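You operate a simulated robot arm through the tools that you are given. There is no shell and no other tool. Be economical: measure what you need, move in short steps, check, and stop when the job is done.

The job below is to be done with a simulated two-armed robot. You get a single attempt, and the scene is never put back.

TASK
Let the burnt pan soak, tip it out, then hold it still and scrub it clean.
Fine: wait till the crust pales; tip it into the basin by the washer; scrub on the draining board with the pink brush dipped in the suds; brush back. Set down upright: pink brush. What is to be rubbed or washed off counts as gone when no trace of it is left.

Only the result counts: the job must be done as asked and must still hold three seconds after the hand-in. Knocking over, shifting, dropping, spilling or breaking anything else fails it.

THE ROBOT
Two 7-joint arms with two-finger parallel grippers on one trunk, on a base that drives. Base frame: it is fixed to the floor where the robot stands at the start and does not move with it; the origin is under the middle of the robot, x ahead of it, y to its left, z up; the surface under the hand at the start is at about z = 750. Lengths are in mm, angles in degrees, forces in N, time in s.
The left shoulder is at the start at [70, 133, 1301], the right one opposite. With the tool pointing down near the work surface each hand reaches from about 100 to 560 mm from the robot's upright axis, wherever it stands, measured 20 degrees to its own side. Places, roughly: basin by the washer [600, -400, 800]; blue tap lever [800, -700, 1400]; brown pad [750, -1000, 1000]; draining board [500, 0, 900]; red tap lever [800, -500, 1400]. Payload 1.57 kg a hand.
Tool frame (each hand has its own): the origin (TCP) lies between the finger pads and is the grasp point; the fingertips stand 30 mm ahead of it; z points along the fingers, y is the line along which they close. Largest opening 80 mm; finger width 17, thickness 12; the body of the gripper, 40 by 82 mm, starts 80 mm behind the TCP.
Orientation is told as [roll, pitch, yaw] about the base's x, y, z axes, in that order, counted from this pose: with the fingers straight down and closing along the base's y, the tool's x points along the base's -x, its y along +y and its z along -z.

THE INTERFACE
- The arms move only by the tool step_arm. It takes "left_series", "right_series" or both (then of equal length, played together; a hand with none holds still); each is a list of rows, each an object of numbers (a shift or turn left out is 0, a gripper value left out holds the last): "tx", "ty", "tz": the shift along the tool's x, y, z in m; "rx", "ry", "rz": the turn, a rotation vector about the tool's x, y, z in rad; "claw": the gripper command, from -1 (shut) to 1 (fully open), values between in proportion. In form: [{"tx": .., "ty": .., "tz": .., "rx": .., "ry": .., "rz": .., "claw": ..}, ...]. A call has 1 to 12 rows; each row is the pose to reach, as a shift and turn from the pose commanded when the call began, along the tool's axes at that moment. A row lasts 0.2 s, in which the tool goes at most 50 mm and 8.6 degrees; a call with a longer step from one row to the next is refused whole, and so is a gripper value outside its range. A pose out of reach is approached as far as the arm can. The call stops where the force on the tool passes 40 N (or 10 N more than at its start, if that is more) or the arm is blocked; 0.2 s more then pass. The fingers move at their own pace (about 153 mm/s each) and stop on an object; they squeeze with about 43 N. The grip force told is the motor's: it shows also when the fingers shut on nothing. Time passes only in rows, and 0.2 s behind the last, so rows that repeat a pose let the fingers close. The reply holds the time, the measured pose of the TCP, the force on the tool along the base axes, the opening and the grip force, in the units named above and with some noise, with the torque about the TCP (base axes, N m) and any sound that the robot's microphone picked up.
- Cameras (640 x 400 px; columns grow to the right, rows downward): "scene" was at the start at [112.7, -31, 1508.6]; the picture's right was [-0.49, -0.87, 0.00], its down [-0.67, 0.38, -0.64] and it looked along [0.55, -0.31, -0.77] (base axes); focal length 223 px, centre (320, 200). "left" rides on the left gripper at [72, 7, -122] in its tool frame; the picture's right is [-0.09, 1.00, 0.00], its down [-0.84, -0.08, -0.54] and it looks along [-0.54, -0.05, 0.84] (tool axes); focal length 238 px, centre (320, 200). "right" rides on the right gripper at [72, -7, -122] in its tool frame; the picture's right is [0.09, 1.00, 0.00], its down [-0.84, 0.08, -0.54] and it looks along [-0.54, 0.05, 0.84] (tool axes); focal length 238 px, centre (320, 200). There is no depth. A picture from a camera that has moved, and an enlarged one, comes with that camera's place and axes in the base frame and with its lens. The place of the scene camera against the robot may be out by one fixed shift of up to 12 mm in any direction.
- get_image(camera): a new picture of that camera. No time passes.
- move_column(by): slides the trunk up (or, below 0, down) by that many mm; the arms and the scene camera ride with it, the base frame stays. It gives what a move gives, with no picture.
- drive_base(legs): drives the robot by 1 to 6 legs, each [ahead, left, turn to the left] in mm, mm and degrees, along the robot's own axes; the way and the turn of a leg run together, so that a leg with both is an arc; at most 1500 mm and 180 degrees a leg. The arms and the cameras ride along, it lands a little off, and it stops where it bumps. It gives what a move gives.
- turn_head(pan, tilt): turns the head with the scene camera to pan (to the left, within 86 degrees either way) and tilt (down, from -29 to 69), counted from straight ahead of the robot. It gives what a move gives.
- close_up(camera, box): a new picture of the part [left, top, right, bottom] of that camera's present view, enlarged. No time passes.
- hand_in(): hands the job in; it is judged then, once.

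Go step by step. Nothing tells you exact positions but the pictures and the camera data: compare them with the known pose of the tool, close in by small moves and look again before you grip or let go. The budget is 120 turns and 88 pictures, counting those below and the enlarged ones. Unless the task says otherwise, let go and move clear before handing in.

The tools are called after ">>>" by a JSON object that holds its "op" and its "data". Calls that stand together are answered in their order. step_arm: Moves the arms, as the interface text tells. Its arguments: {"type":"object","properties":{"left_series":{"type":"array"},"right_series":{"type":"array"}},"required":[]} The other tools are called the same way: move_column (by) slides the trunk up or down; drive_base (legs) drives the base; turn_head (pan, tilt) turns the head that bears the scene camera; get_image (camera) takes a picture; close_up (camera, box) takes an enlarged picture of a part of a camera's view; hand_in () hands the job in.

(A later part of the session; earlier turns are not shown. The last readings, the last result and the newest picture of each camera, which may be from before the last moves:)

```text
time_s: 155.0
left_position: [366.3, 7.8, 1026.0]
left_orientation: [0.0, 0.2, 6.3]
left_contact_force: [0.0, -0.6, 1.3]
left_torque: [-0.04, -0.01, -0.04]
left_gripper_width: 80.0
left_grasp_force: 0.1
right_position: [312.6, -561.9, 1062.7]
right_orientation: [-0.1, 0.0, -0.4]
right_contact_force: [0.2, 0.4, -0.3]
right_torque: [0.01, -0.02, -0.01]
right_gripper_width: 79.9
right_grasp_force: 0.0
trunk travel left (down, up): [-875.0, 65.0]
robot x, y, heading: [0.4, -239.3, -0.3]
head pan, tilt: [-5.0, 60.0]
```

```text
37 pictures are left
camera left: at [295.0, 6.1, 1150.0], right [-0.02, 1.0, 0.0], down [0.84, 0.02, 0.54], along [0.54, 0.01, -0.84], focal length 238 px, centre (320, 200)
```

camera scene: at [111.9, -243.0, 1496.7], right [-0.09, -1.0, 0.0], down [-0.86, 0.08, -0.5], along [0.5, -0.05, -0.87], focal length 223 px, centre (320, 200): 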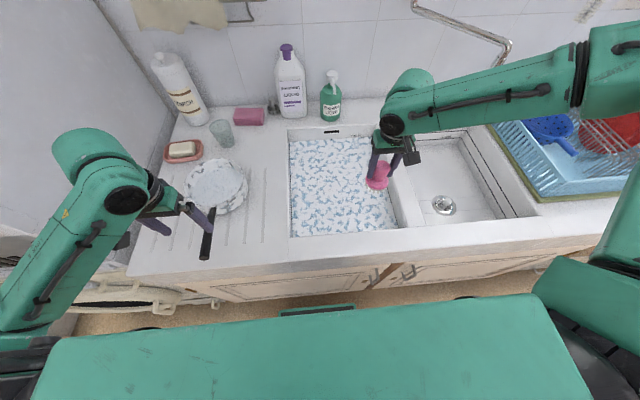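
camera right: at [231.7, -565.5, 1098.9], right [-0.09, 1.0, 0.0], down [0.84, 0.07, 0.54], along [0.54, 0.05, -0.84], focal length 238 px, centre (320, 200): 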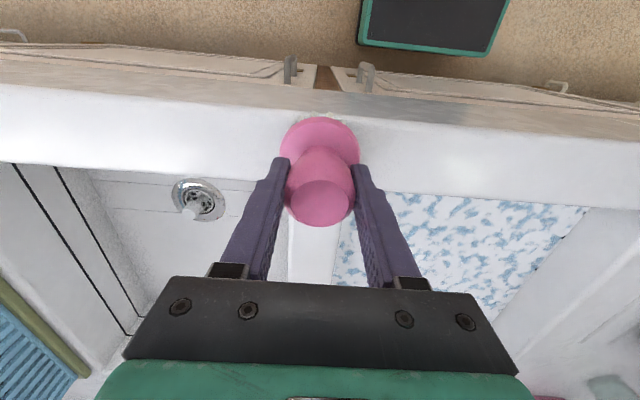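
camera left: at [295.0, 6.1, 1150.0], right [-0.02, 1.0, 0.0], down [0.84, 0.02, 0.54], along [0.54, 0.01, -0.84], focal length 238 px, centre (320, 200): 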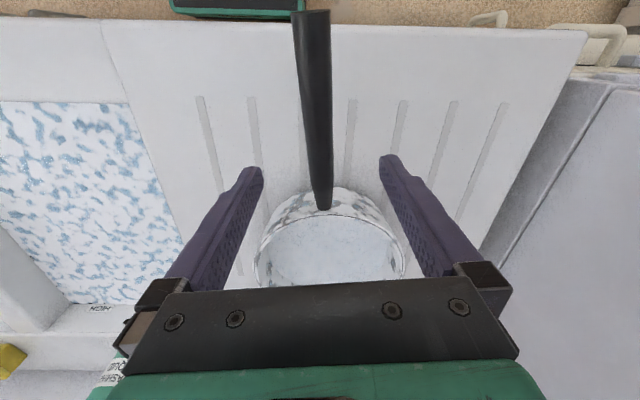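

The handle lies centred and parallel between the fingers. I go 30 mm further towards the pan and down onto the handle.

>>> {"op": "step_arm", "data": {"left_series": [{"tx": -0.03, "tz": 0.005}, {"tx": -0.03, "tz": 0.03}, {"tx": -0.03, "tz": 0.043}, {"tx": -0.03, "tz": 0.043}]}}

>>> {"op": "get_image", "data": {"camera": "left"}}

>>> {"op": "close_up", "data": {"camera": "scene", "box": [150, 150, 270, 270]}}

```text
time_s: 156.0
left_position: [397.4, 9.1, 984.5]
left_orientation: [0.1, 0.2, 6.3]
left_contact_force: [-0.4, -0.3, -0.7]
left_torque: [0.01, 0.01, 0.0]
left_gripper_width: 79.9
left_grasp_force: 0.0
right_position: [313.9, -562.5, 1061.4]
right_orientation: [0.1, 0.1, -0.4]
right_contact_force: [-0.9, -0.8, 0.2]
right_torque: [0.01, 0.0, -0.04]
right_gripper_width: 79.9
right_grasp_force: 0.0
trunk travel left (down, up): [-875.0, 65.0]
robot x, y, heading: [-1.8, -246.5, -0.5]
head pan, tilt: [-5.0, 60.0]
```

```text
36 pictures are left
camera left: at [325.6, 8.1, 1107.2], right [-0.02, 1.0, 0.0], down [0.84, 0.02, 0.54], along [0.54, 0.01, -0.84], focal length 238 px, centre (320, 200)
```

left: 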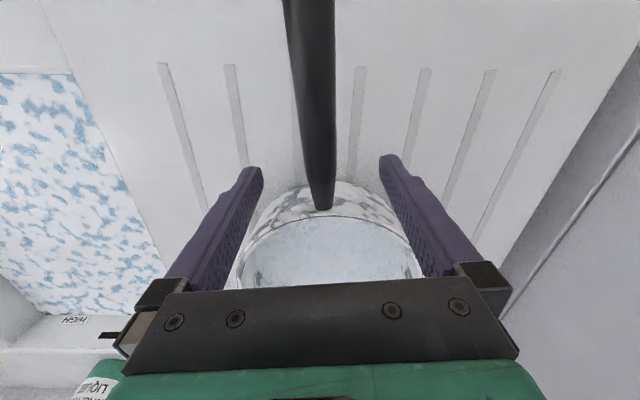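

```text
3.33 times, centred on (210, 210) of scene
camera zoom: at [113.3, -243.4, 1496.6], right [-0.09, -1.0, 0.0], down [-0.86, 0.08, -0.5], along [0.5, -0.05, -0.87], focal length 745 px, centre (687, 167)
```

zoom: 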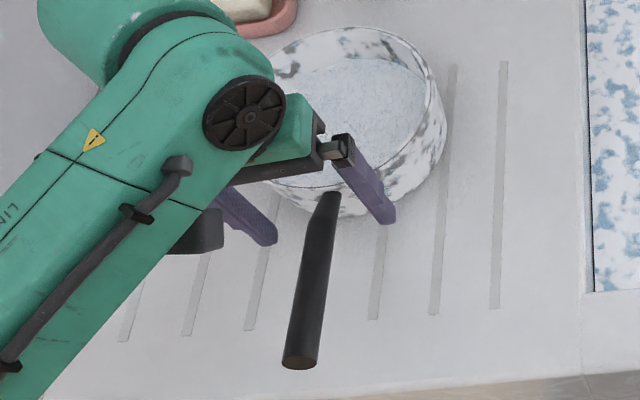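

Correcting the scene camera by the visible fingertip, the handle's root is lower, near z≈960, rising to ≈987 at its end. I descend 20 mm more and check.

>>> {"op": "step_arm", "data": {"left_series": [{"tz": 0.01}, {"tz": 0.02}, {"tz": 0.02}]}}

>>> {"op": "close_up", "data": {"camera": "scene", "box": [170, 170, 250, 240]}}

```text
time_s: 156.8
left_position: [397.3, 10.0, 964.5]
left_orientation: [0.0, 0.1, 6.5]
left_contact_force: [0.2, 0.5, -0.4]
left_torque: [0.03, 0.03, 0.05]
left_gripper_width: 80.2
left_grasp_force: 0.0
right_position: [313.6, -562.8, 1062.7]
right_orientation: [0.0, 0.0, -0.3]
right_contact_force: [0.4, -0.6, 0.3]
right_torque: [0.0, -0.03, -0.01]
right_gripper_width: 80.1
right_grasp_force: 0.0
trunk travel left (down, up): [-875.0, 65.0]
robot x, y, heading: [1.6, -243.7, -0.5]
head pan, tilt: [-5.0, 60.0]
```

```text
5.71 times, centred on (210, 205) of scene
camera zoom: at [112.1, -243.1, 1496.7], right [-0.09, -1.0, 0.0], down [-0.86, 0.08, -0.5], along [0.5, -0.05, -0.87], focal length 1277 px, centre (949, 171)
```

zoom: 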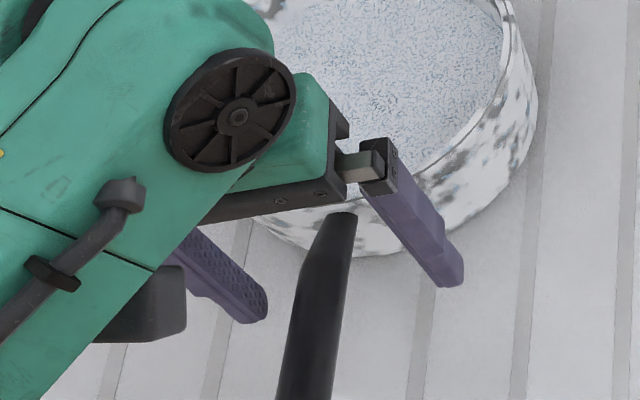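

The handle passes midway along the fingers. Close the left gripper.

>>> {"op": "step_arm", "data": {"left_series": [{"claw": 0.3}, {"claw": -0.3}, {"claw": -1}, {"claw": -1}, {"claw": -1}, {"claw": -1}]}}

>>> {"op": "get_image", "data": {"camera": "left"}}

```text
time_s: 158.2
left_position: [396.6, 9.6, 963.9]
left_orientation: [0.0, 0.2, 6.2]
left_contact_force: [-0.3, 0.4, 0.4]
left_torque: [0.04, 0.14, -0.02]
left_gripper_width: 21.5
left_grasp_force: 34.5
right_position: [313.3, -561.5, 1062.3]
right_orientation: [0.0, 0.1, -0.4]
right_contact_force: [0.3, -0.3, 0.3]
right_torque: [-0.01, 0.01, -0.02]
right_gripper_width: 80.2
right_grasp_force: 0.2
trunk travel left (down, up): [-875.0, 65.0]
robot x, y, heading: [-1.4, -243.6, -0.3]
head pan, tilt: [-5.0, 60.0]
```

```text
33 pictures are left
camera left: at [325.9, 8.7, 1087.8], right [-0.02, 1.0, 0.0], down [0.84, 0.02, 0.54], along [0.54, 0.01, -0.84], focal length 238 px, centre (320, 200)
```

left: 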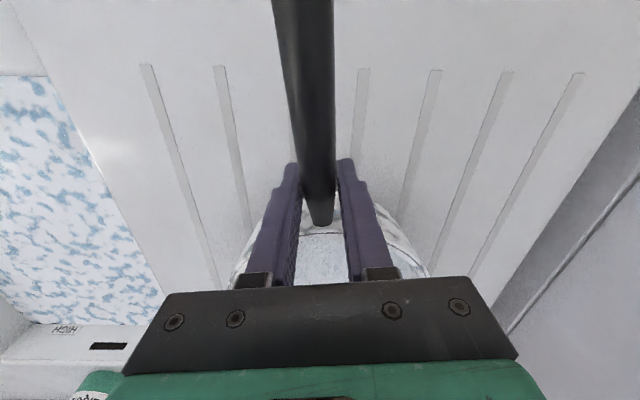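

Held at 21.5 mm. I lift a little, slowly, and check the load and whether the pan stays level.

>>> {"op": "step_arm", "data": {"left_series": [{"tz": -0.004, "claw": -1}, {"tz": -0.008}, {"tz": -0.012}, {"tz": -0.015}, {"tz": -0.015}, {"tz": -0.015}]}}

>>> {"op": "close_up", "data": {"camera": "scene", "box": [150, 140, 270, 260]}}

```text
time_s: 159.6
left_position: [399.0, 10.6, 978.2]
left_orientation: [-0.1, 0.4, 6.4]
left_contact_force: [-0.1, 0.6, -10.2]
left_torque: [-0.05, 0.8, 0.02]
left_gripper_width: 21.8
left_grasp_force: 34.6
right_position: [314.7, -561.8, 1061.6]
right_orientation: [0.0, 0.1, -0.3]
right_contact_force: [-0.3, 0.2, 0.5]
right_torque: [0.05, -0.04, 0.01]
right_gripper_width: 80.0
right_grasp_force: 0.1
trunk travel left (down, up): [-875.0, 65.0]
robot x, y, heading: [-3.3, -245.0, -0.3]
head pan, tilt: [-5.0, 60.0]
```

```text
3.33 times, centred on (210, 200) of scene
camera zoom: at [114.1, -242.1, 1496.5], right [-0.09, -1.0, 0.0], down [-0.86, 0.08, -0.5], along [0.5, -0.05, -0.87], focal length 745 px, centre (687, 200)
```

zoom: 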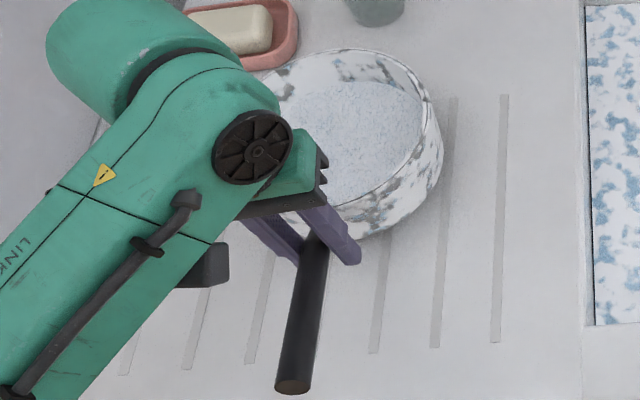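

About 10 N is carried. I raise further and check.

>>> {"op": "step_arm", "data": {"left_series": [{"tz": -0.008}, {"tz": -0.016}, {"tz": -0.024}, {"tz": -0.032}, {"tz": -0.04}, {"tz": -0.04}]}}

>>> {"op": "close_up", "data": {"camera": "scene", "box": [150, 130, 270, 260]}}

```text
time_s: 161.0
left_position: [399.6, 9.6, 1019.5]
left_orientation: [0.0, 0.3, 6.4]
left_contact_force: [1.0, 0.3, -10.3]
left_torque: [-0.06, 0.82, -0.05]
left_gripper_width: 21.6
left_grasp_force: 34.6
right_position: [314.5, -562.4, 1063.1]
right_orientation: [0.0, 0.1, -0.3]
right_contact_force: [0.0, -0.1, 0.0]
right_torque: [0.06, 0.03, 0.0]
right_gripper_width: 79.7
right_grasp_force: 0.1
trunk travel left (down, up): [-875.0, 65.0]
robot x, y, heading: [1.2, -241.6, -0.3]
head pan, tilt: [-5.0, 60.0]
```

```text
3.08 times, centred on (210, 195) of scene
camera zoom: at [114.3, -242.0, 1496.5], right [-0.09, -1.0, 0.0], down [-0.86, 0.08, -0.5], along [0.5, -0.05, -0.87], focal length 688 px, centre (658, 215)
```

zoom: 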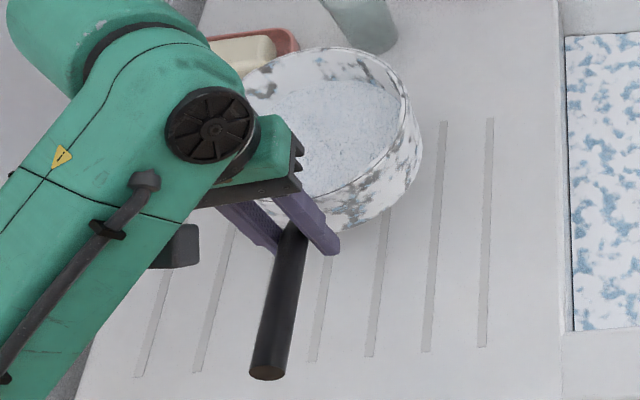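

The pan holds steady and level (about 1.05 kg). I carry it towards the basin: first with the arm, slowly.

>>> {"op": "step_arm", "data": {"left_series": [{"ty": -0.006, "tx": 0.0007}, {"ty": -0.02, "tx": 0.002}, {"ty": -0.036, "tx": 0.004}, {"ty": -0.052, "tx": 0.006}, {"ty": -0.068, "tx": 0.0075}, {"ty": -0.084, "tx": 0.009}, {"ty": -0.1, "tx": 0.011}, {"ty": -0.116, "tx": 0.013}, {"ty": -0.13, "tx": 0.0145}, {"ty": -0.142, "tx": 0.0157}, {"ty": -0.148, "tx": 0.0163}, {"ty": -0.15, "tx": 0.0165}]}}

>>> {"op": "drive_base", "data": {"legs": [[0, -60, 0], [0, -60, 0], [0, -60, 0]]}}

>>> {"op": "get_image", "data": {"camera": "scene"}}

```text
time_s: 163.6
left_position: [400.2, -139.4, 1019.7]
left_orientation: [0.0, 0.2, 6.4]
left_contact_force: [0.9, -0.5, -9.8]
left_torque: [-0.07, 0.83, 0.01]
left_gripper_width: 21.6
left_grasp_force: 34.6
right_position: [315.8, -562.4, 1061.9]
right_orientation: [0.0, 0.1, -0.3]
right_contact_force: [0.0, 0.5, -0.4]
right_torque: [0.04, 0.02, -0.01]
right_gripper_width: 80.1
right_grasp_force: 0.0
trunk travel left (down, up): [-875.0, 65.0]
robot x, y, heading: [0.3, -244.1, -0.1]
head pan, tilt: [-5.0, 60.0]
```

```text
time_s: 165.7
left_position: [398.5, -310.6, 1018.2]
left_orientation: [-0.6, 0.4, 6.3]
left_contact_force: [-0.6, -0.1, -9.2]
left_torque: [-0.16, 0.58, -0.08]
left_gripper_width: 15.9
left_grasp_force: 31.6
right_position: [314.0, -730.8, 1065.1]
right_orientation: [-0.5, 0.1, -0.2]
right_contact_force: [0.9, 0.8, 0.2]
right_torque: [-0.1, 0.01, -0.02]
right_gripper_width: 80.2
right_grasp_force: 0.0
trunk travel left (down, up): [-875.0, 65.0]
robot x, y, heading: [-3.0, -424.0, -0.3]
head pan, tilt: [-5.0, 60.0]
```

```text
30 pictures are left
camera scene: at [113.4, -407.4, 1496.5], right [-0.09, -1.0, 0.01], down [-0.86, 0.07, -0.5], along [0.5, -0.06, -0.87], focal length 223 px, centre (320, 200)
```

scene: 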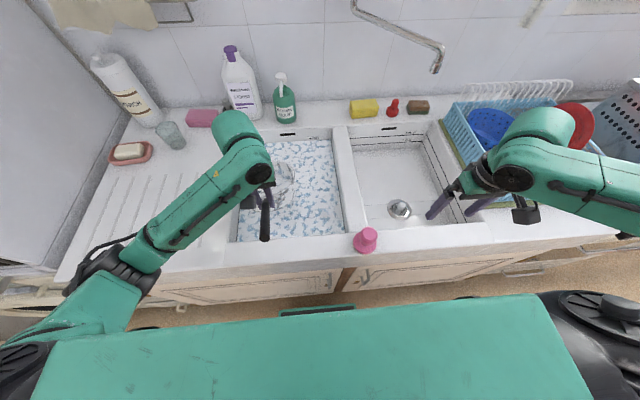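

The drive jolted the grip (width 15.9 now). The pan is over the suds basin; I look closer.

>>> {"op": "close_up", "data": {"camera": "scene", "box": [210, 110, 350, 250]}}

>>> {"op": "get_image", "data": {"camera": "left"}}

```text
2.86 times, centred on (280, 180) of scene
camera zoom: at [113.4, -407.4, 1496.5], right [-0.09, -1.0, 0.01], down [-0.86, 0.07, -0.5], along [0.5, -0.06, -0.87], focal length 638 px, centre (434, 257)
```

zoom: 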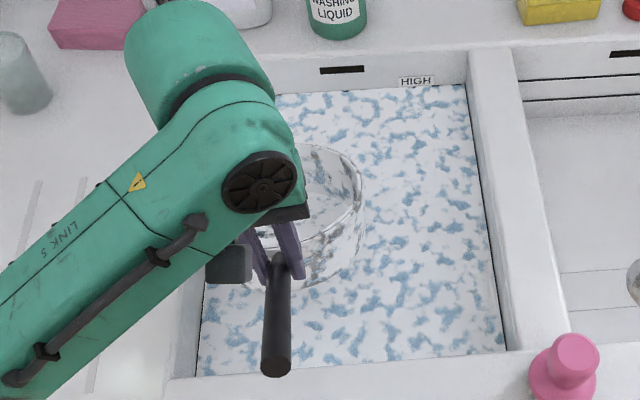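

```text
28 pictures are left
camera left: at [327.7, -310.4, 1140.9], right [-0.02, 1.0, -0.01], down [0.84, 0.02, 0.54], along [0.54, 0.0, -0.84], focal length 238 px, centre (320, 200)
```

left: 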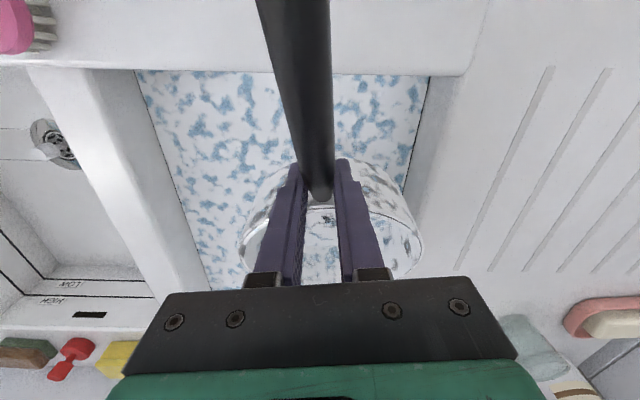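

The pan slid a little to the thin part of the handle, now with the wall near the fingers, but is over the basin. I shift it to the basin's middle so that tipping to the left falls inside.

>>> {"op": "step_arm", "data": {"left_series": [{"tx": -0.003, "ty": -0.006}, {"tx": -0.008, "ty": -0.018}, {"tx": -0.014, "ty": -0.033}, {"tx": -0.02, "ty": -0.048}, {"tx": -0.026, "ty": -0.063}, {"tx": -0.032, "ty": -0.077}, {"tx": -0.037, "ty": -0.088}, {"tx": -0.04, "ty": -0.095}, {"tx": -0.04, "ty": -0.095}]}}

>>> {"op": "close_up", "data": {"camera": "scene", "box": [230, 110, 370, 250]}}

```text
time_s: 167.7
left_position: [448.0, -409.8, 1017.3]
left_orientation: [0.0, 0.3, 6.4]
left_contact_force: [-0.3, -0.8, -9.8]
left_torque: [-0.08, 0.6, -0.01]
left_gripper_width: 15.5
left_grasp_force: 31.2
right_position: [313.4, -741.7, 1060.7]
right_orientation: [0.1, 0.1, -0.3]
right_contact_force: [-0.2, 0.0, -0.1]
right_torque: [0.05, 0.04, -0.01]
right_gripper_width: 80.0
right_grasp_force: 0.0
trunk travel left (down, up): [-875.0, 65.0]
robot x, y, heading: [-0.7, -422.1, -0.1]
head pan, tilt: [-5.0, 60.0]
```

```text
2.86 times, centred on (300, 180) of scene
camera zoom: at [113.4, -422.6, 1496.5], right [-0.09, -1.0, 0.0], down [-0.86, 0.08, -0.5], along [0.5, -0.05, -0.87], focal length 638 px, centre (377, 257)
```

zoom: 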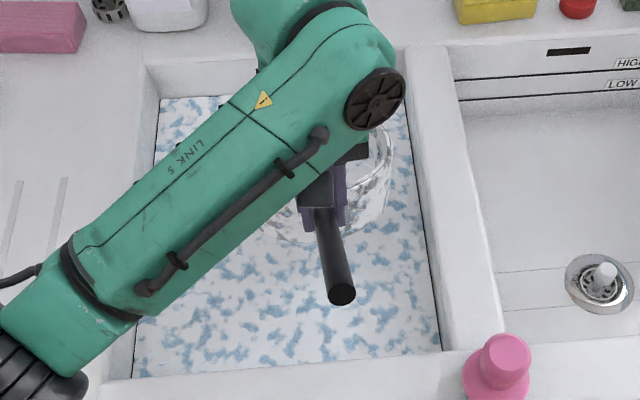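

Still about 1 kg in hand, over the basin. Now I tip it: roll so that the pan opens to the left.

>>> {"op": "step_arm", "data": {"left_series": [{"rx": 0.13}, {"rx": 0.26}, {"rx": 0.39}, {"rx": 0.52}, {"rx": 0.65}, {"rx": 0.78}, {"rx": 0.91}, {"rx": 1.04}]}}

>>> {"op": "get_image", "data": {"camera": "scene"}}

```text
time_s: 169.5
left_position: [448.8, -409.0, 1018.7]
left_orientation: [-59.7, 0.2, 6.4]
left_contact_force: [0.3, 0.6, -6.2]
left_torque: [0.32, 0.46, 0.0]
left_gripper_width: 15.6
left_grasp_force: 31.7
right_position: [314.2, -741.7, 1062.0]
right_orientation: [0.0, 0.1, -0.1]
right_contact_force: [0.2, -0.6, -0.3]
right_torque: [-0.01, -0.01, 0.03]
right_gripper_width: 80.0
right_grasp_force: 0.0
trunk travel left (down, up): [-875.0, 65.0]
robot x, y, heading: [0.2, -423.3, -0.1]
head pan, tilt: [-5.0, 60.0]
```

```text
26 pictures are left
camera scene: at [112.8, -422.4, 1496.6], right [-0.09, -1.0, 0.0], down [-0.86, 0.08, -0.5], along [0.5, -0.05, -0.87], focal length 223 px, centre (320, 200)
```

scene: 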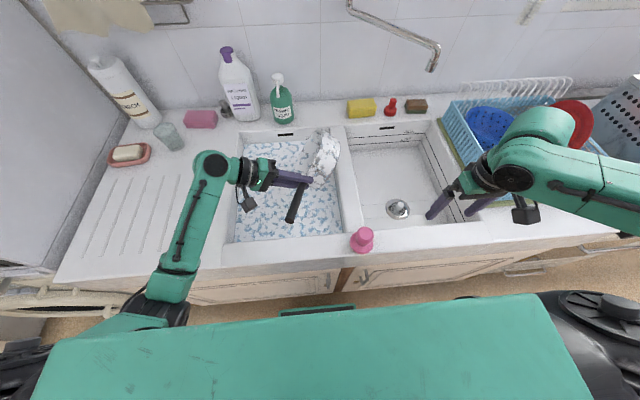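

The load fell to 6 N: it is pouring into the basin. Continue to well past 90°.

>>> {"op": "step_arm", "data": {"left_series": [{"rx": 0.13}, {"rx": 0.26}, {"rx": 0.39}, {"rx": 0.52}, {"rx": 0.65}, {"rx": 0.78}, {"rx": 0.9}, {"rx": 1.0}, {"rx": 1.0}, {"rx": 1.0}, {"rx": 1.0}, {"rx": 1.0}]}}

>>> {"op": "step_arm", "data": {"left_series": [{}, {}, {}, {}, {}, {}, {}, {}, {}, {}]}}

>>> {"op": "get_image", "data": {"camera": "scene"}}

```text
time_s: 172.1
left_position: [447.9, -410.7, 1018.5]
left_orientation: [-116.9, 0.2, 6.3]
left_contact_force: [0.3, -0.2, -5.4]
left_torque: [0.28, 0.36, -0.04]
left_gripper_width: 15.6
left_grasp_force: 31.2
right_position: [313.0, -742.0, 1061.8]
right_orientation: [0.0, 0.1, -0.2]
right_contact_force: [0.1, 1.1, -0.7]
right_torque: [0.03, 0.04, 0.03]
right_gripper_width: 79.7
right_grasp_force: 0.1
trunk travel left (down, up): [-875.0, 65.0]
robot x, y, heading: [-4.6, -424.3, -0.0]
head pan, tilt: [-5.0, 60.0]
```

```text
time_s: 174.3
left_position: [448.4, -410.5, 1018.9]
left_orientation: [-116.9, 0.3, 6.3]
left_contact_force: [0.2, 0.4, -5.1]
left_torque: [0.26, 0.39, 0.0]
left_gripper_width: 15.8
left_grasp_force: 31.7
right_position: [313.6, -742.0, 1060.7]
right_orientation: [0.0, 0.1, -0.2]
right_contact_force: [-0.1, -0.2, 0.1]
right_torque: [-0.01, 0.04, 0.0]
right_gripper_width: 79.6
right_grasp_force: 0.1
trunk travel left (down, up): [-875.0, 65.0]
robot x, y, heading: [1.0, -425.9, -0.3]
head pan, tilt: [-5.0, 60.0]
```

```text
25 pictures are left
camera scene: at [112.6, -422.9, 1496.6], right [-0.09, -1.0, 0.0], down [-0.86, 0.08, -0.5], along [0.5, -0.05, -0.87], focal length 223 px, centre (320, 200)
```

scene: 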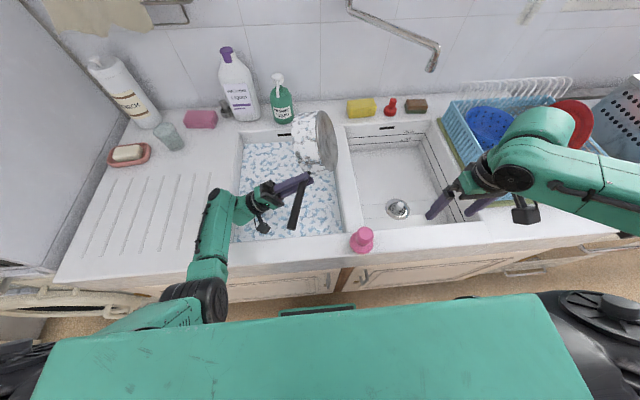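

Emptied. Roll back upright.

>>> {"op": "step_arm", "data": {"left_series": [{"rx": -0.13}, {"rx": -0.26}, {"rx": -0.39}, {"rx": -0.52}, {"rx": -0.65}, {"rx": -0.78}, {"rx": -0.91}, {"rx": -1.04}]}}

>>> {"op": "step_arm", "data": {"left_series": [{"rx": -0.13}, {"rx": -0.26}, {"rx": -0.39}, {"rx": -0.52}, {"rx": -0.65}, {"rx": -0.78}, {"rx": -0.91}, {"rx": -1.0}, {"rx": -1.0}]}}

>>> {"op": "get_image", "data": {"camera": "left"}}

```text
time_s: 176.1
left_position: [448.8, -410.8, 1018.0]
left_orientation: [-57.1, 0.4, 6.4]
left_contact_force: [0.0, 0.0, -5.0]
left_torque: [0.24, 0.33, -0.01]
left_gripper_width: 15.4
left_grasp_force: 30.7
right_position: [314.4, -743.2, 1062.1]
right_orientation: [0.0, 0.2, -0.2]
right_contact_force: [0.2, 0.8, 0.1]
right_torque: [0.01, -0.04, -0.03]
right_gripper_width: 80.1
right_grasp_force: 0.1
trunk travel left (down, up): [-875.0, 65.0]
robot x, y, heading: [-3.1, -424.5, -0.3]
head pan, tilt: [-5.0, 60.0]
```

```text
time_s: 178.1
left_position: [448.2, -410.1, 1018.3]
left_orientation: [0.1, 0.3, 6.3]
left_contact_force: [-0.6, -0.6, -5.8]
left_torque: [-0.08, 0.33, 0.0]
left_gripper_width: 15.3
left_grasp_force: 31.4
right_position: [313.5, -741.8, 1061.4]
right_orientation: [-0.1, 0.1, -0.2]
right_contact_force: [0.8, 0.2, 0.9]
right_torque: [-0.01, 0.01, 0.03]
right_gripper_width: 80.0
right_grasp_force: 0.0
trunk travel left (down, up): [-875.0, 65.0]
robot x, y, heading: [3.5, -425.6, -0.4]
head pan, tilt: [-5.0, 60.0]
```

```text
24 pictures are left
camera left: at [377.6, -411.9, 1142.4], right [-0.02, 1.0, 0.0], down [0.84, 0.01, 0.54], along [0.54, 0.01, -0.84], focal length 238 px, centre (320, 200)
```

left: 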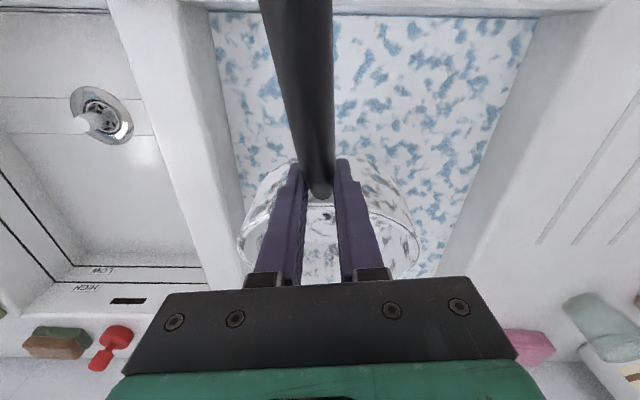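

Now upright and empty. To give the right arm more downward reach for dipping, I raise both hands 80 mm and then lower the trunk 80 mm.

>>> {"op": "step_arm", "data": {"left_series": [{"tz": -0.015}, {"tz": -0.03}, {"tz": -0.045}, {"tz": -0.06}, {"tz": -0.075}, {"tz": -0.085}], "right_series": [{"tz": -0.015}, {"tz": -0.03}, {"tz": -0.045}, {"tz": -0.06}, {"tz": -0.075}, {"tz": -0.085}]}}

>>> {"op": "move_column", "data": {"by": -80}}

>>> {"op": "step_arm", "data": {"left_series": [{"tx": 0.008, "ty": 0.01}, {"tx": 0.016, "ty": 0.025}, {"tx": 0.024, "ty": 0.04}, {"tx": 0.03, "ty": 0.06}, {"tx": 0.033, "ty": 0.08}, {"tx": 0.034, "ty": 0.1}, {"tx": 0.035, "ty": 0.115}, {"tx": 0.035, "ty": 0.125}, {"tx": 0.035, "ty": 0.13}]}}

```text
time_s: 179.5
left_position: [450.6, -409.9, 1104.5]
left_orientation: [-0.1, 0.4, 6.3]
left_contact_force: [-0.6, 0.6, -6.1]
left_torque: [-0.05, 0.29, -0.01]
left_gripper_width: 15.5
left_grasp_force: 31.0
right_position: [314.1, -742.9, 1145.7]
right_orientation: [0.0, 0.1, -0.2]
right_contact_force: [-0.8, -0.3, 0.2]
right_torque: [0.01, 0.01, 0.0]
right_gripper_width: 80.0
right_grasp_force: 0.0
trunk travel left (down, up): [-875.0, 65.0]
robot x, y, heading: [-2.0, -421.4, 0.0]
head pan, tilt: [-5.0, 60.0]
```

```text
time_s: 180.6
left_position: [450.4, -408.2, 1023.1]
left_orientation: [-0.1, 0.2, 6.2]
left_contact_force: [0.0, 0.6, -5.8]
left_torque: [-0.04, 0.29, -0.02]
left_gripper_width: 15.7
left_grasp_force: 31.0
right_position: [313.2, -743.1, 1066.9]
right_orientation: [0.0, 0.1, -0.2]
right_contact_force: [0.5, -0.6, 0.4]
right_torque: [0.01, 0.01, 0.04]
right_gripper_width: 80.1
right_grasp_force: 0.0
trunk travel left (down, up): [-795.0, 145.0]
robot x, y, heading: [-2.9, -424.1, -0.3]
head pan, tilt: [-5.0, 60.0]
```

```text
time_s: 182.6
left_position: [400.5, -282.5, 1024.5]
left_orientation: [0.0, 0.3, 6.3]
left_contact_force: [0.6, -0.1, -4.7]
left_torque: [-0.07, 0.29, 0.0]
left_gripper_width: 15.8
left_grasp_force: 30.9
right_position: [313.3, -742.4, 1066.3]
right_orientation: [-0.1, 0.1, -0.1]
right_contact_force: [0.2, -0.4, -0.4]
right_torque: [0.0, -0.01, 0.0]
right_gripper_width: 80.0
right_grasp_force: 0.0
trunk travel left (down, up): [-795.0, 145.0]
robot x, y, heading: [-0.6, -419.7, -0.4]
head pan, tilt: [-5.0, 60.0]
```

Now drive left 240 mm so the pan comes over the draining board.

>>> {"op": "drive_base", "data": {"legs": [[0, 40, 0], [0, 40, 0], [0, 40, 0], [0, 40, 0], [0, 40, 0], [0, 40, 0]]}}

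>>> {"op": "get_image", "data": {"camera": "scene"}}

```text
time_s: 185.9
left_position: [402.2, -50.1, 1024.2]
left_orientation: [0.5, 0.3, 6.2]
left_contact_force: [0.4, -0.4, -4.0]
left_torque: [-0.02, 0.32, -0.03]
left_gripper_width: 15.6
left_grasp_force: 31.3
right_position: [313.8, -509.9, 1065.0]
right_orientation: [0.4, 0.2, -0.4]
right_contact_force: [0.9, -1.3, -0.6]
right_torque: [0.05, -0.01, -0.02]
right_gripper_width: 80.3
right_grasp_force: 0.1
trunk travel left (down, up): [-795.0, 145.0]
robot x, y, heading: [-0.8, -183.4, 0.0]
head pan, tilt: [-5.0, 60.0]
```

```text
23 pictures are left
camera scene: at [113.9, -190.9, 1416.4], right [-0.09, -1.0, -0.01], down [-0.86, 0.08, -0.5], along [0.5, -0.04, -0.87], focal length 223 px, centre (320, 200)
```

scene: 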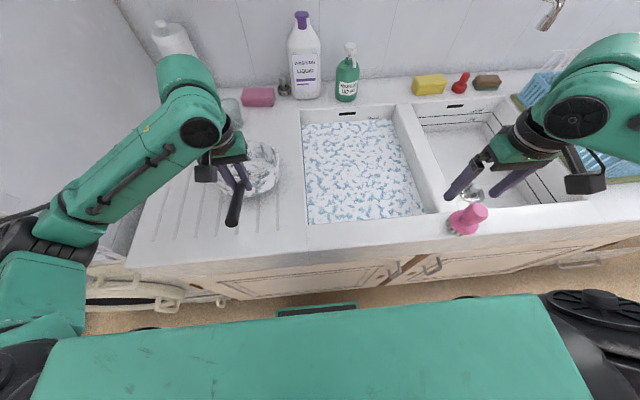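

The pan is over the draining board. Lower it: fast first, then gently to contact.

>>> {"op": "step_arm", "data": {"left_series": [{"tz": 0.015}, {"tz": 0.03}, {"tz": 0.045}, {"tz": 0.05}, {"tz": 0.05}]}}

>>> {"op": "step_arm", "data": {"left_series": [{"tz": 0.002}, {"tz": 0.004}, {"tz": 0.006}, {"tz": 0.006}]}}

>>> {"op": "close_up", "data": {"camera": "scene", "box": [200, 130, 310, 240]}}

```text
time_s: 187.1
left_position: [399.7, -44.1, 974.8]
left_orientation: [0.1, 0.3, 6.1]
left_contact_force: [-2.6, 0.0, 1.9]
left_torque: [0.13, -0.84, 0.01]
left_gripper_width: 15.7
left_grasp_force: 31.5
right_position: [312.8, -504.4, 1067.3]
right_orientation: [0.0, 0.1, -0.4]
right_contact_force: [-0.6, 0.3, 0.0]
right_torque: [0.0, -0.03, -0.02]
right_gripper_width: 80.0
right_grasp_force: 0.1
trunk travel left (down, up): [-795.0, 145.0]
robot x, y, heading: [2.3, -178.8, -0.3]
head pan, tilt: [-5.0, 60.0]
```

```text
time_s: 188.1
left_position: [397.8, -45.5, 970.5]
left_orientation: [0.0, 0.1, 6.2]
left_contact_force: [-2.8, 2.9, 25.1]
left_torque: [0.08, -0.37, 0.07]
left_gripper_width: 15.8
left_grasp_force: 31.0
right_position: [309.6, -503.8, 1068.6]
right_orientation: [0.1, -0.2, -0.4]
right_contact_force: [0.0, -0.1, 0.1]
right_torque: [0.01, 0.03, -0.01]
right_gripper_width: 80.1
right_grasp_force: 0.1
trunk travel left (down, up): [-795.0, 145.0]
robot x, y, heading: [-1.0, -184.8, -0.6]
head pan, tilt: [-5.0, 60.0]
```

```text
3.64 times, centred on (255, 185) of scene
camera zoom: at [108.2, -183.6, 1417.2], right [-0.09, -1.0, 0.0], down [-0.86, 0.08, -0.5], along [0.5, -0.05, -0.86], focal length 812 px, centre (556, 254)
```

zoom: 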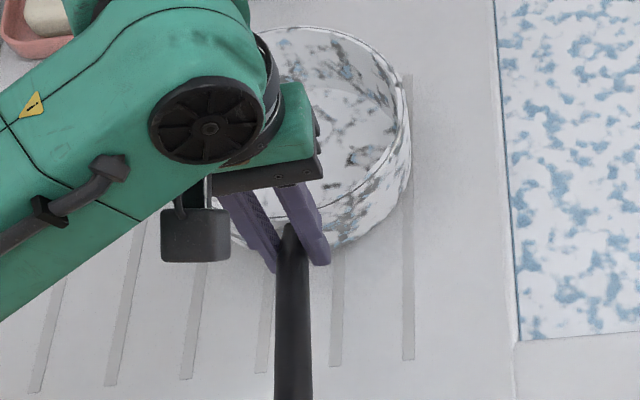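

The pan stands on the board and I can see its floor now. My left hand would be in the way of the brush, so I release, slide back along the handle about 65 mm and re-grip there.

>>> {"op": "step_arm", "data": {"left_series": [{"tz": -0.004, "claw": -1}, {"tz": -0.004, "claw": -0.5}, {"tz": -0.004, "claw": 0}, {"tz": -0.004, "claw": 0}, {"tz": -0.01, "tx": 0.02, "claw": 0}, {"tz": -0.015, "tx": 0.045, "claw": 0}, {"tz": -0.02, "tx": 0.067, "claw": 0}, {"tz": -0.02, "tx": 0.067, "claw": 0}]}}

>>> {"op": "get_image", "data": {"camera": "left"}}

```text
time_s: 189.9
left_position: [334.0, -51.0, 987.8]
left_orientation: [0.0, 0.3, 6.2]
left_contact_force: [0.1, 0.0, -0.2]
left_torque: [-0.03, -0.01, 0.0]
left_gripper_width: 39.9
left_grasp_force: 0.1
right_position: [314.0, -504.4, 1066.8]
right_orientation: [0.0, -0.1, -0.5]
right_contact_force: [-0.5, 0.8, -0.4]
right_torque: [0.01, 0.0, 0.04]
right_gripper_width: 80.1
right_grasp_force: 0.0
trunk travel left (down, up): [-795.0, 145.0]
robot x, y, heading: [0.0, -182.6, -0.7]
head pan, tilt: [-5.0, 60.0]
```

```text
21 pictures are left
camera left: at [262.5, -52.9, 1111.7], right [-0.02, 1.0, 0.0], down [0.84, 0.01, 0.54], along [0.54, 0.01, -0.84], focal length 238 px, centre (320, 200)
```

left: 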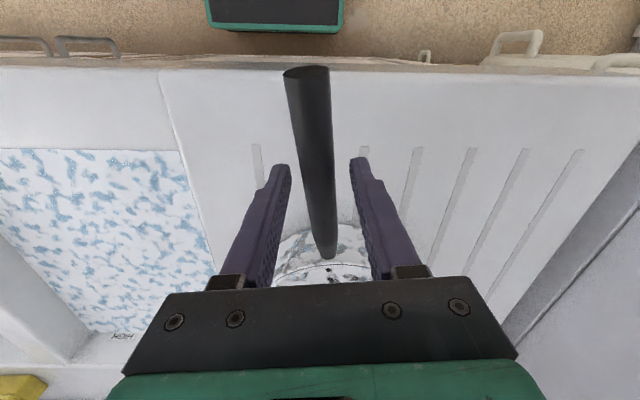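

The handle lies between the fingers, 60 mm from its end. Close here and hold the pan; then look into the pan.

>>> {"op": "step_arm", "data": {"left_series": [{"tz": 0.004}, {"tz": 0.006, "claw": -0.4}, {"tz": 0.006, "claw": -1}, {"tz": 0.006, "claw": -1}, {"tz": 0.006, "claw": -1}]}}

>>> {"op": "close_up", "data": {"camera": "scene", "box": [210, 120, 320, 240]}}

```text
time_s: 191.1
left_position: [334.6, -52.8, 981.7]
left_orientation: [0.1, 0.3, 6.2]
left_contact_force: [0.6, 1.2, 3.2]
left_torque: [0.02, -0.05, 0.02]
left_gripper_width: 21.4
left_grasp_force: 34.2
right_position: [313.1, -504.5, 1067.0]
right_orientation: [0.0, 0.0, -0.5]
right_contact_force: [-0.1, -0.5, 0.5]
right_torque: [0.0, -0.01, 0.01]
right_gripper_width: 79.7
right_grasp_force: 0.0
trunk travel left (down, up): [-795.0, 145.0]
robot x, y, heading: [0.8, -186.2, -0.2]
head pan, tilt: [-5.0, 60.0]
```

```text
3.33 times, centred on (265, 180) of scene
camera zoom: at [112.5, -183.3, 1416.7], right [-0.09, -1.0, 0.0], down [-0.86, 0.08, -0.5], along [0.5, -0.05, -0.87], focal length 745 px, centre (503, 267)
```

zoom: 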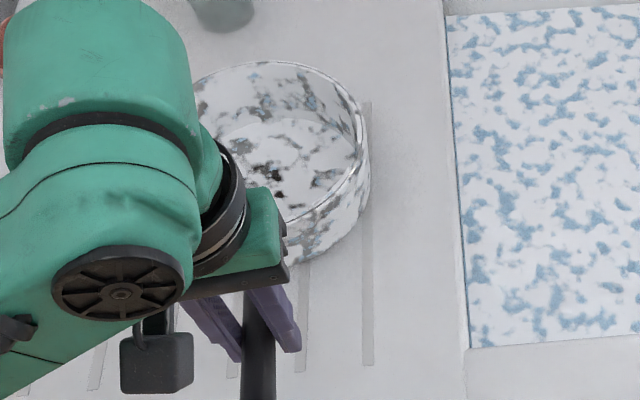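

I can see some darker spots in the middle of the pan floor. Pan is held; now the right hand goes back to the brush.

>>> {"op": "step_arm", "data": {"right_series": [{"tx": 0.005, "ty": -0.025}, {"tx": 0.0095, "ty": -0.0535, "tz": 0.01}, {"tx": 0.0095, "ty": -0.0535, "tz": 0.03}, {"tx": 0.0095, "ty": -0.0535, "tz": 0.03}]}}

>>> {"op": "close_up", "data": {"camera": "right", "box": [200, 80, 440, 260]}}

```text
time_s: 192.1
left_position: [333.3, -50.2, 982.6]
left_orientation: [0.0, 0.3, 6.2]
left_contact_force: [0.2, -0.6, 3.1]
left_torque: [0.05, -0.13, 0.03]
left_gripper_width: 21.7
left_grasp_force: 34.1
right_position: [303.7, -558.4, 1036.8]
right_orientation: [-0.1, 0.0, -0.3]
right_contact_force: [-0.2, -1.3, 0.3]
right_torque: [-0.02, 0.01, -0.03]
right_gripper_width: 80.3
right_grasp_force: 0.0
trunk travel left (down, up): [-795.0, 145.0]
robot x, y, heading: [1.3, -185.2, -0.5]
head pan, tilt: [-5.0, 60.0]
```

```text
2.22 times, centred on (320, 170) of right
camera zoom: at [231.6, -565.0, 1158.5], right [-0.09, 1.0, 0.0], down [0.84, 0.07, 0.54], along [0.54, 0.05, -0.84], focal length 530 px, centre (320, 267)
```

zoom: 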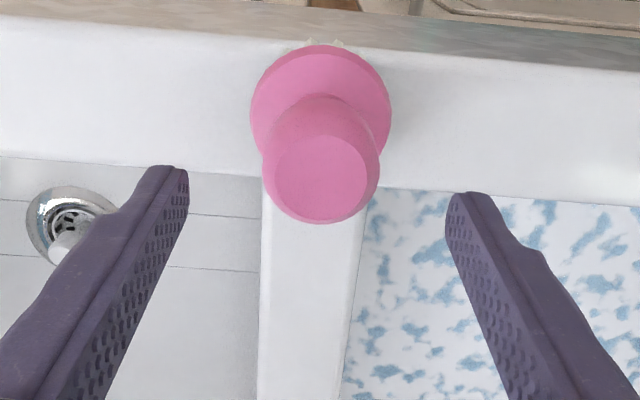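

Aligned. Descend a touch lower than before and grip the knob, lift.

>>> {"op": "step_arm", "data": {"right_series": [{"tz": 0.03}, {"tz": 0.055}, {"tz": 0.067}, {"tz": 0.067}, {"tz": 0.067, "claw": 0}, {"tz": 0.067, "claw": -1}, {"tz": 0.067, "claw": -1}, {"tz": 0.067, "claw": -1}, {"tz": 0.067, "claw": -1}]}}

>>> {"op": "step_arm", "data": {"right_series": [{"tz": -0.03}, {"tz": -0.06}, {"tz": -0.07, "tx": -0.03, "ty": 0.03}, {"tz": -0.07, "tx": -0.06, "ty": 0.06}, {"tz": -0.07, "tx": -0.09, "ty": 0.09}, {"tz": -0.07, "tx": -0.12, "ty": 0.11}, {"tz": -0.07, "tx": -0.15, "ty": 0.14}, {"tz": -0.07, "tx": -0.18, "ty": 0.17}, {"tz": -0.07, "tx": -0.19, "ty": 0.2}]}}

```text
time_s: 194.1
left_position: [334.7, -52.2, 982.2]
left_orientation: [0.0, 0.3, 6.3]
left_contact_force: [0.3, 0.6, 3.3]
left_torque: [0.01, -0.09, 0.03]
left_gripper_width: 21.6
left_grasp_force: 34.2
right_position: [302.8, -556.3, 967.9]
right_orientation: [0.0, -0.1, -0.4]
right_contact_force: [0.0, -0.2, 0.5]
right_torque: [-0.01, -0.01, -0.02]
right_gripper_width: 39.8
right_grasp_force: 42.8
trunk travel left (down, up): [-795.0, 145.0]
robot x, y, heading: [0.5, -181.9, -0.3]
head pan, tilt: [-5.0, 60.0]
```

```text
time_s: 196.1
left_position: [334.2, -52.8, 982.1]
left_orientation: [0.0, 0.2, 6.1]
left_contact_force: [0.7, -2.1, 1.8]
left_torque: [-0.02, 0.03, -0.23]
left_gripper_width: 21.3
left_grasp_force: 34.0
right_position: [495.5, -359.4, 1038.9]
right_orientation: [-0.1, 0.0, -0.4]
right_contact_force: [0.0, -0.1, -0.8]
right_torque: [0.0, 0.0, -0.04]
right_gripper_width: 39.8
right_grasp_force: 43.1
trunk travel left (down, up): [-795.0, 145.0]
robot x, y, heading: [4.0, -184.5, -0.2]
head pan, tilt: [-5.0, 60.0]
```

Brush in hand over the suds at [495, −359]. Dip it deep.

>>> {"op": "step_arm", "data": {"right_series": [{"tz": 0.04}, {"tz": 0.08}, {"tz": 0.11}, {"tz": 0.13}, {"tz": 0.14}, {"tz": 0.14}, {"tz": 0.14}]}}

>>> {"op": "close_up", "data": {"camera": "scene", "box": [300, 100, 440, 230]}}

```text
time_s: 197.7
left_position: [334.2, -51.5, 982.3]
left_orientation: [0.0, 0.3, 6.2]
left_contact_force: [1.2, 0.1, 2.2]
left_torque: [0.01, -0.15, -0.01]
left_gripper_width: 21.3
left_grasp_force: 34.3
right_position: [494.0, -357.4, 899.3]
right_orientation: [-0.1, 0.0, -0.5]
right_contact_force: [0.5, 0.4, -1.0]
right_torque: [0.04, -0.02, 0.0]
right_gripper_width: 39.7
right_grasp_force: 43.1
trunk travel left (down, up): [-795.0, 145.0]
robot x, y, heading: [4.7, -186.1, -0.6]
head pan, tilt: [-5.0, 60.0]
```

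```text
3.08 times, centred on (370, 165) of scene
camera zoom: at [112.9, -183.3, 1416.7], right [-0.09, -1.0, 0.0], down [-0.86, 0.08, -0.5], along [0.5, -0.05, -0.87], focal length 688 px, centre (166, 308)
```

zoom: 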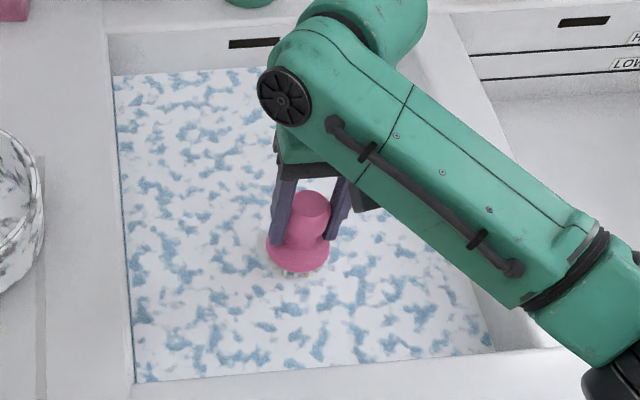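

The bristles are barely at the surface; go deeper by 30 mm.

>>> {"op": "step_arm", "data": {"right_series": [{"tz": 0.01}, {"tz": 0.02}, {"tz": 0.03}, {"tz": 0.03}, {"tz": 0.03}]}}

>>> {"op": "close_up", "data": {"camera": "scene", "box": [300, 100, 440, 230]}}

```text
time_s: 198.9
left_position: [334.0, -53.0, 981.6]
left_orientation: [0.0, 0.3, 6.2]
left_contact_force: [1.8, -0.8, 3.8]
left_torque: [0.01, -0.23, 0.01]
left_gripper_width: 21.3
left_grasp_force: 34.5
right_position: [495.3, -357.7, 871.7]
right_orientation: [0.0, 0.0, -0.4]
right_contact_force: [0.2, 0.1, -0.8]
right_torque: [-0.04, 0.01, -0.03]
right_gripper_width: 40.0
right_grasp_force: 43.2
trunk travel left (down, up): [-795.0, 145.0]
robot x, y, heading: [-2.9, -184.9, -0.4]
head pan, tilt: [-5.0, 60.0]
```

```text
3.08 times, centred on (370, 165) of scene
camera zoom: at [112.9, -183.3, 1416.7], right [-0.09, -1.0, 0.0], down [-0.86, 0.08, -0.5], along [0.5, -0.05, -0.87], focal length 688 px, centre (166, 308)
```

zoom: 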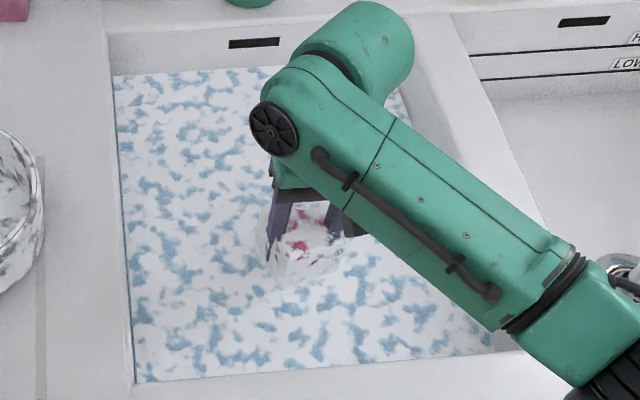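

The brush is now covered in suds. Lift it and carry it above the pan, watching reach and clearance to the left hand.

>>> {"op": "step_arm", "data": {"right_series": [{"tz": -0.045}, {"tz": -0.09}, {"tz": -0.135}, {"tz": -0.175}, {"tz": -0.2}, {"tz": -0.2, "ty": 0.04}, {"tz": -0.2, "ty": 0.085}, {"tz": -0.2, "ty": 0.13}, {"tz": -0.2, "ty": 0.17}, {"tz": -0.2, "ty": 0.2}, {"tz": -0.2, "ty": 0.22}, {"tz": -0.2, "ty": 0.22}]}}

>>> {"op": "step_arm", "data": {"right_series": [{"ty": 0.03}, {"ty": 0.06}, {"ty": 0.09}, {"ty": 0.095}]}}

>>> {"op": "get_image", "data": {"camera": "right"}}

>>> {"op": "get_image", "data": {"camera": "scene"}}

```text
time_s: 201.5
left_position: [333.2, -53.4, 982.7]
left_orientation: [0.1, 0.4, 6.2]
left_contact_force: [-0.4, -1.5, 1.3]
left_torque: [-0.13, 0.12, 0.01]
left_gripper_width: 21.2
left_grasp_force: 34.1
right_position: [496.3, -135.9, 1070.6]
right_orientation: [0.0, 0.0, -0.4]
right_contact_force: [0.1, 0.1, 0.2]
right_torque: [0.01, -0.02, 0.01]
right_gripper_width: 40.0
right_grasp_force: 43.2
trunk travel left (down, up): [-795.0, 145.0]
robot x, y, heading: [-0.9, -183.0, -0.5]
head pan, tilt: [-5.0, 60.0]
```

```text
time_s: 202.5
left_position: [334.5, -52.1, 982.4]
left_orientation: [0.0, 0.3, 6.2]
left_contact_force: [-1.0, -0.8, 1.3]
left_torque: [0.06, 0.13, 0.07]
left_gripper_width: 21.6
left_grasp_force: 34.5
right_position: [500.3, -54.7, 1066.8]
right_orientation: [0.1, 0.0, -0.5]
right_contact_force: [-0.1, -0.5, -0.9]
right_torque: [-0.01, -0.03, 0.0]
right_gripper_width: 40.1
right_grasp_force: 43.1
right hand out of reach, approached as far as the arm can: row 3, 4
trunk travel left (down, up): [-795.0, 145.0]
robot x, y, heading: [-1.0, -183.8, -0.5]
head pan, tilt: [-5.0, 60.0]
```

```text
16 pictures are left
camera right: at [427.8, -61.0, 1188.8], right [-0.08, 1.0, 0.0], down [0.84, 0.07, 0.54], along [0.54, 0.05, -0.84], focal length 238 px, centre (320, 200)
```

right: 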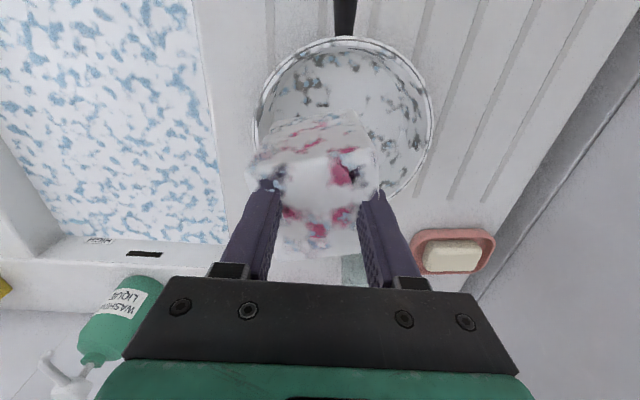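

```text
15 pictures are left
camera scene: at [112.5, -182.7, 1416.7], right [-0.09, -1.0, 0.0], down [-0.86, 0.08, -0.5], along [0.5, -0.05, -0.87], focal length 223 px, centre (320, 200)
```

scene: 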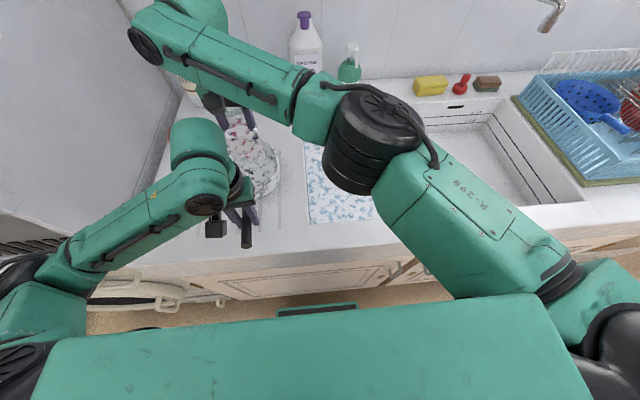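

Reach is just at its limit there: the pan's centre is near [502, −36]. I draw the pan about 50 mm towards me with the left hand so the brush can cover all of it.

>>> {"op": "step_arm", "data": {"left_series": [{"tz": -0.002}, {"tz": -0.002, "tx": 0.008}, {"tz": -0.002, "tx": 0.018, "ty": -0.003}, {"tz": -0.002, "tx": 0.028, "ty": -0.006}, {"tz": -0.002, "tx": 0.038, "ty": -0.01}, {"tz": -0.002, "tx": 0.046, "ty": -0.014}, {"tz": -0.002, "tx": 0.05, "ty": -0.016}, {"tz": 0.0, "tx": 0.05, "ty": -0.016}, {"tz": 0.0, "tx": 0.05, "ty": -0.016}], "right_series": [{"tx": 0.008}, {"tx": 0.016}, {"tx": 0.024}, {"tx": 0.032}, {"tx": 0.04}, {"tx": 0.046}, {"tx": 0.05}, {"tx": 0.05}, {"tx": 0.05}]}}

>>> {"op": "get_image", "data": {"camera": "right"}}

```text
time_s: 203.9
left_position: [328.3, -52.8, 983.1]
left_orientation: [0.0, 0.6, 5.6]
left_contact_force: [-0.7, 0.1, 1.1]
left_torque: [0.03, 0.24, 0.05]
left_gripper_width: 21.3
left_grasp_force: 34.7
left hand out of reach, approached as far as the arm can: row 2, 3, 4, 5, 6
right_position: [459.0, -58.4, 1066.6]
right_orientation: [0.1, -0.1, -1.2]
right_contact_force: [5.0, 0.5, -1.9]
right_torque: [-0.11, 0.62, -0.02]
right_gripper_width: 39.7
right_grasp_force: 42.8
trunk travel left (down, up): [-795.0, 145.0]
robot x, y, heading: [0.3, -181.9, -0.6]
head pan, tilt: [-5.0, 60.0]
stopped in row 6 (right hand): the force on the tool passed its limit at 51 N (the readings are from after the stop); the commanded pose is now the measured one
```

```text
14 pictures are left
camera right: at [386.9, -63.7, 1188.7], right [-0.07, 1.0, 0.0], down [0.84, 0.06, 0.54], along [0.54, 0.04, -0.84], focal length 238 px, centre (320, 200)
```

right: 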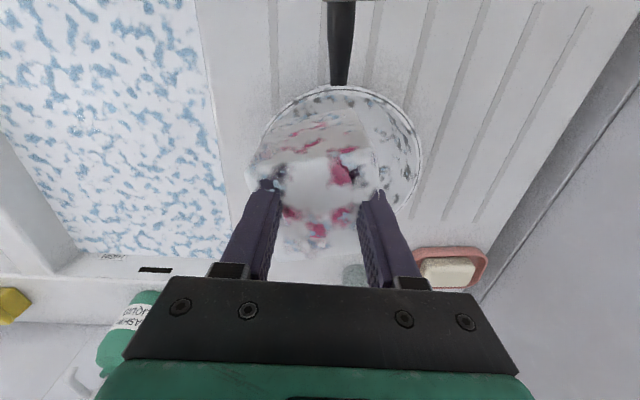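

The right hand's camera touched the left wrist. I back off and yaw the right hand about 55° so its camera points away to the right, which suits the arm's crossing pose better.

>>> {"op": "step_arm", "data": {"right_series": [{"tx": -0.02}, {"tx": -0.035, "rz": -0.1}, {"tx": -0.035, "rz": -0.24}, {"tx": -0.035, "rz": -0.38}, {"tx": -0.035, "rz": -0.52}, {"tx": -0.035, "rz": -0.66}, {"tx": -0.035, "rz": -0.8}, {"tx": -0.035, "rz": -0.94}, {"tx": -0.035, "rz": -0.94}]}}

>>> {"op": "get_image", "data": {"camera": "right"}}

```text
time_s: 205.9
left_position: [329.1, -53.0, 983.0]
left_orientation: [0.0, 0.4, 5.8]
left_contact_force: [-0.6, -0.4, -0.7]
left_torque: [-0.01, 0.23, 0.01]
left_gripper_width: 21.3
left_grasp_force: 34.8
right_position: [494.0, -58.2, 1066.1]
right_orientation: [-0.1, 0.0, 52.8]
right_contact_force: [0.4, 0.6, -1.5]
right_torque: [-0.02, 0.01, 0.0]
right_gripper_width: 39.8
right_grasp_force: 42.9
trunk travel left (down, up): [-795.0, 145.0]
robot x, y, heading: [-0.4, -182.0, -0.5]
head pan, tilt: [-5.0, 60.0]
```

```text
13 pictures are left
camera right: at [455.6, -119.8, 1188.6], right [-0.85, 0.53, 0.0], down [0.44, 0.71, 0.54], along [0.29, 0.46, -0.84], focal length 238 px, centre (320, 200)
```

right: 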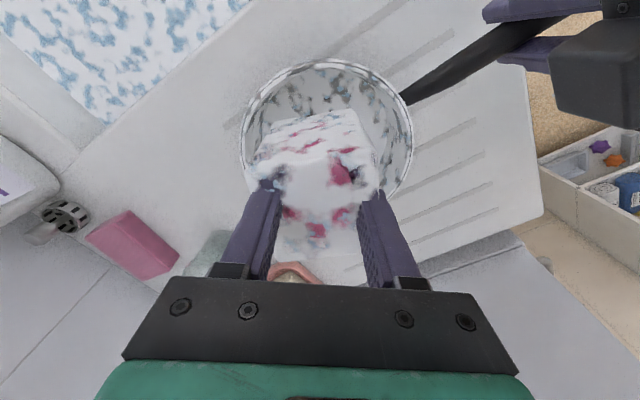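

Clear of the left hand now; the pan's centre is about [497, −35]. I centre the brush and lower it into the pan until it touches.

>>> {"op": "step_arm", "data": {"right_series": [{"tx": -0.02, "ty": 0.0115}, {"tx": -0.02, "ty": 0.0115, "tz": 0.03}, {"tx": -0.02, "ty": 0.0115, "tz": 0.06}, {"tx": -0.02, "ty": 0.0115, "tz": 0.08}, {"tx": -0.02, "ty": 0.0115, "tz": 0.086}, {"tx": -0.02, "ty": 0.0115, "tz": 0.09}, {"tx": -0.02, "ty": 0.0115, "tz": 0.093}, {"tx": -0.02, "ty": 0.0115, "tz": 0.096}]}}

```text
time_s: 207.7
left_position: [330.2, -53.6, 983.8]
left_orientation: [0.0, 0.5, 5.8]
left_contact_force: [1.5, 0.4, 0.0]
left_torque: [0.02, -0.08, -0.03]
left_gripper_width: 21.4
left_grasp_force: 34.6
right_position: [501.5, -52.5, 980.3]
right_orientation: [-0.1, -0.1, 52.8]
right_contact_force: [-0.4, -0.6, -0.8]
right_torque: [0.01, 0.0, 0.03]
right_gripper_width: 39.9
right_grasp_force: 43.2
right hand out of reach, approached as far as the arm can: row 1, 2, 3, 4, 5, 6, 7, 8
trunk travel left (down, up): [-795.0, 145.0]
robot x, y, heading: [0.0, -182.0, -0.5]
head pan, tilt: [-5.0, 60.0]
```

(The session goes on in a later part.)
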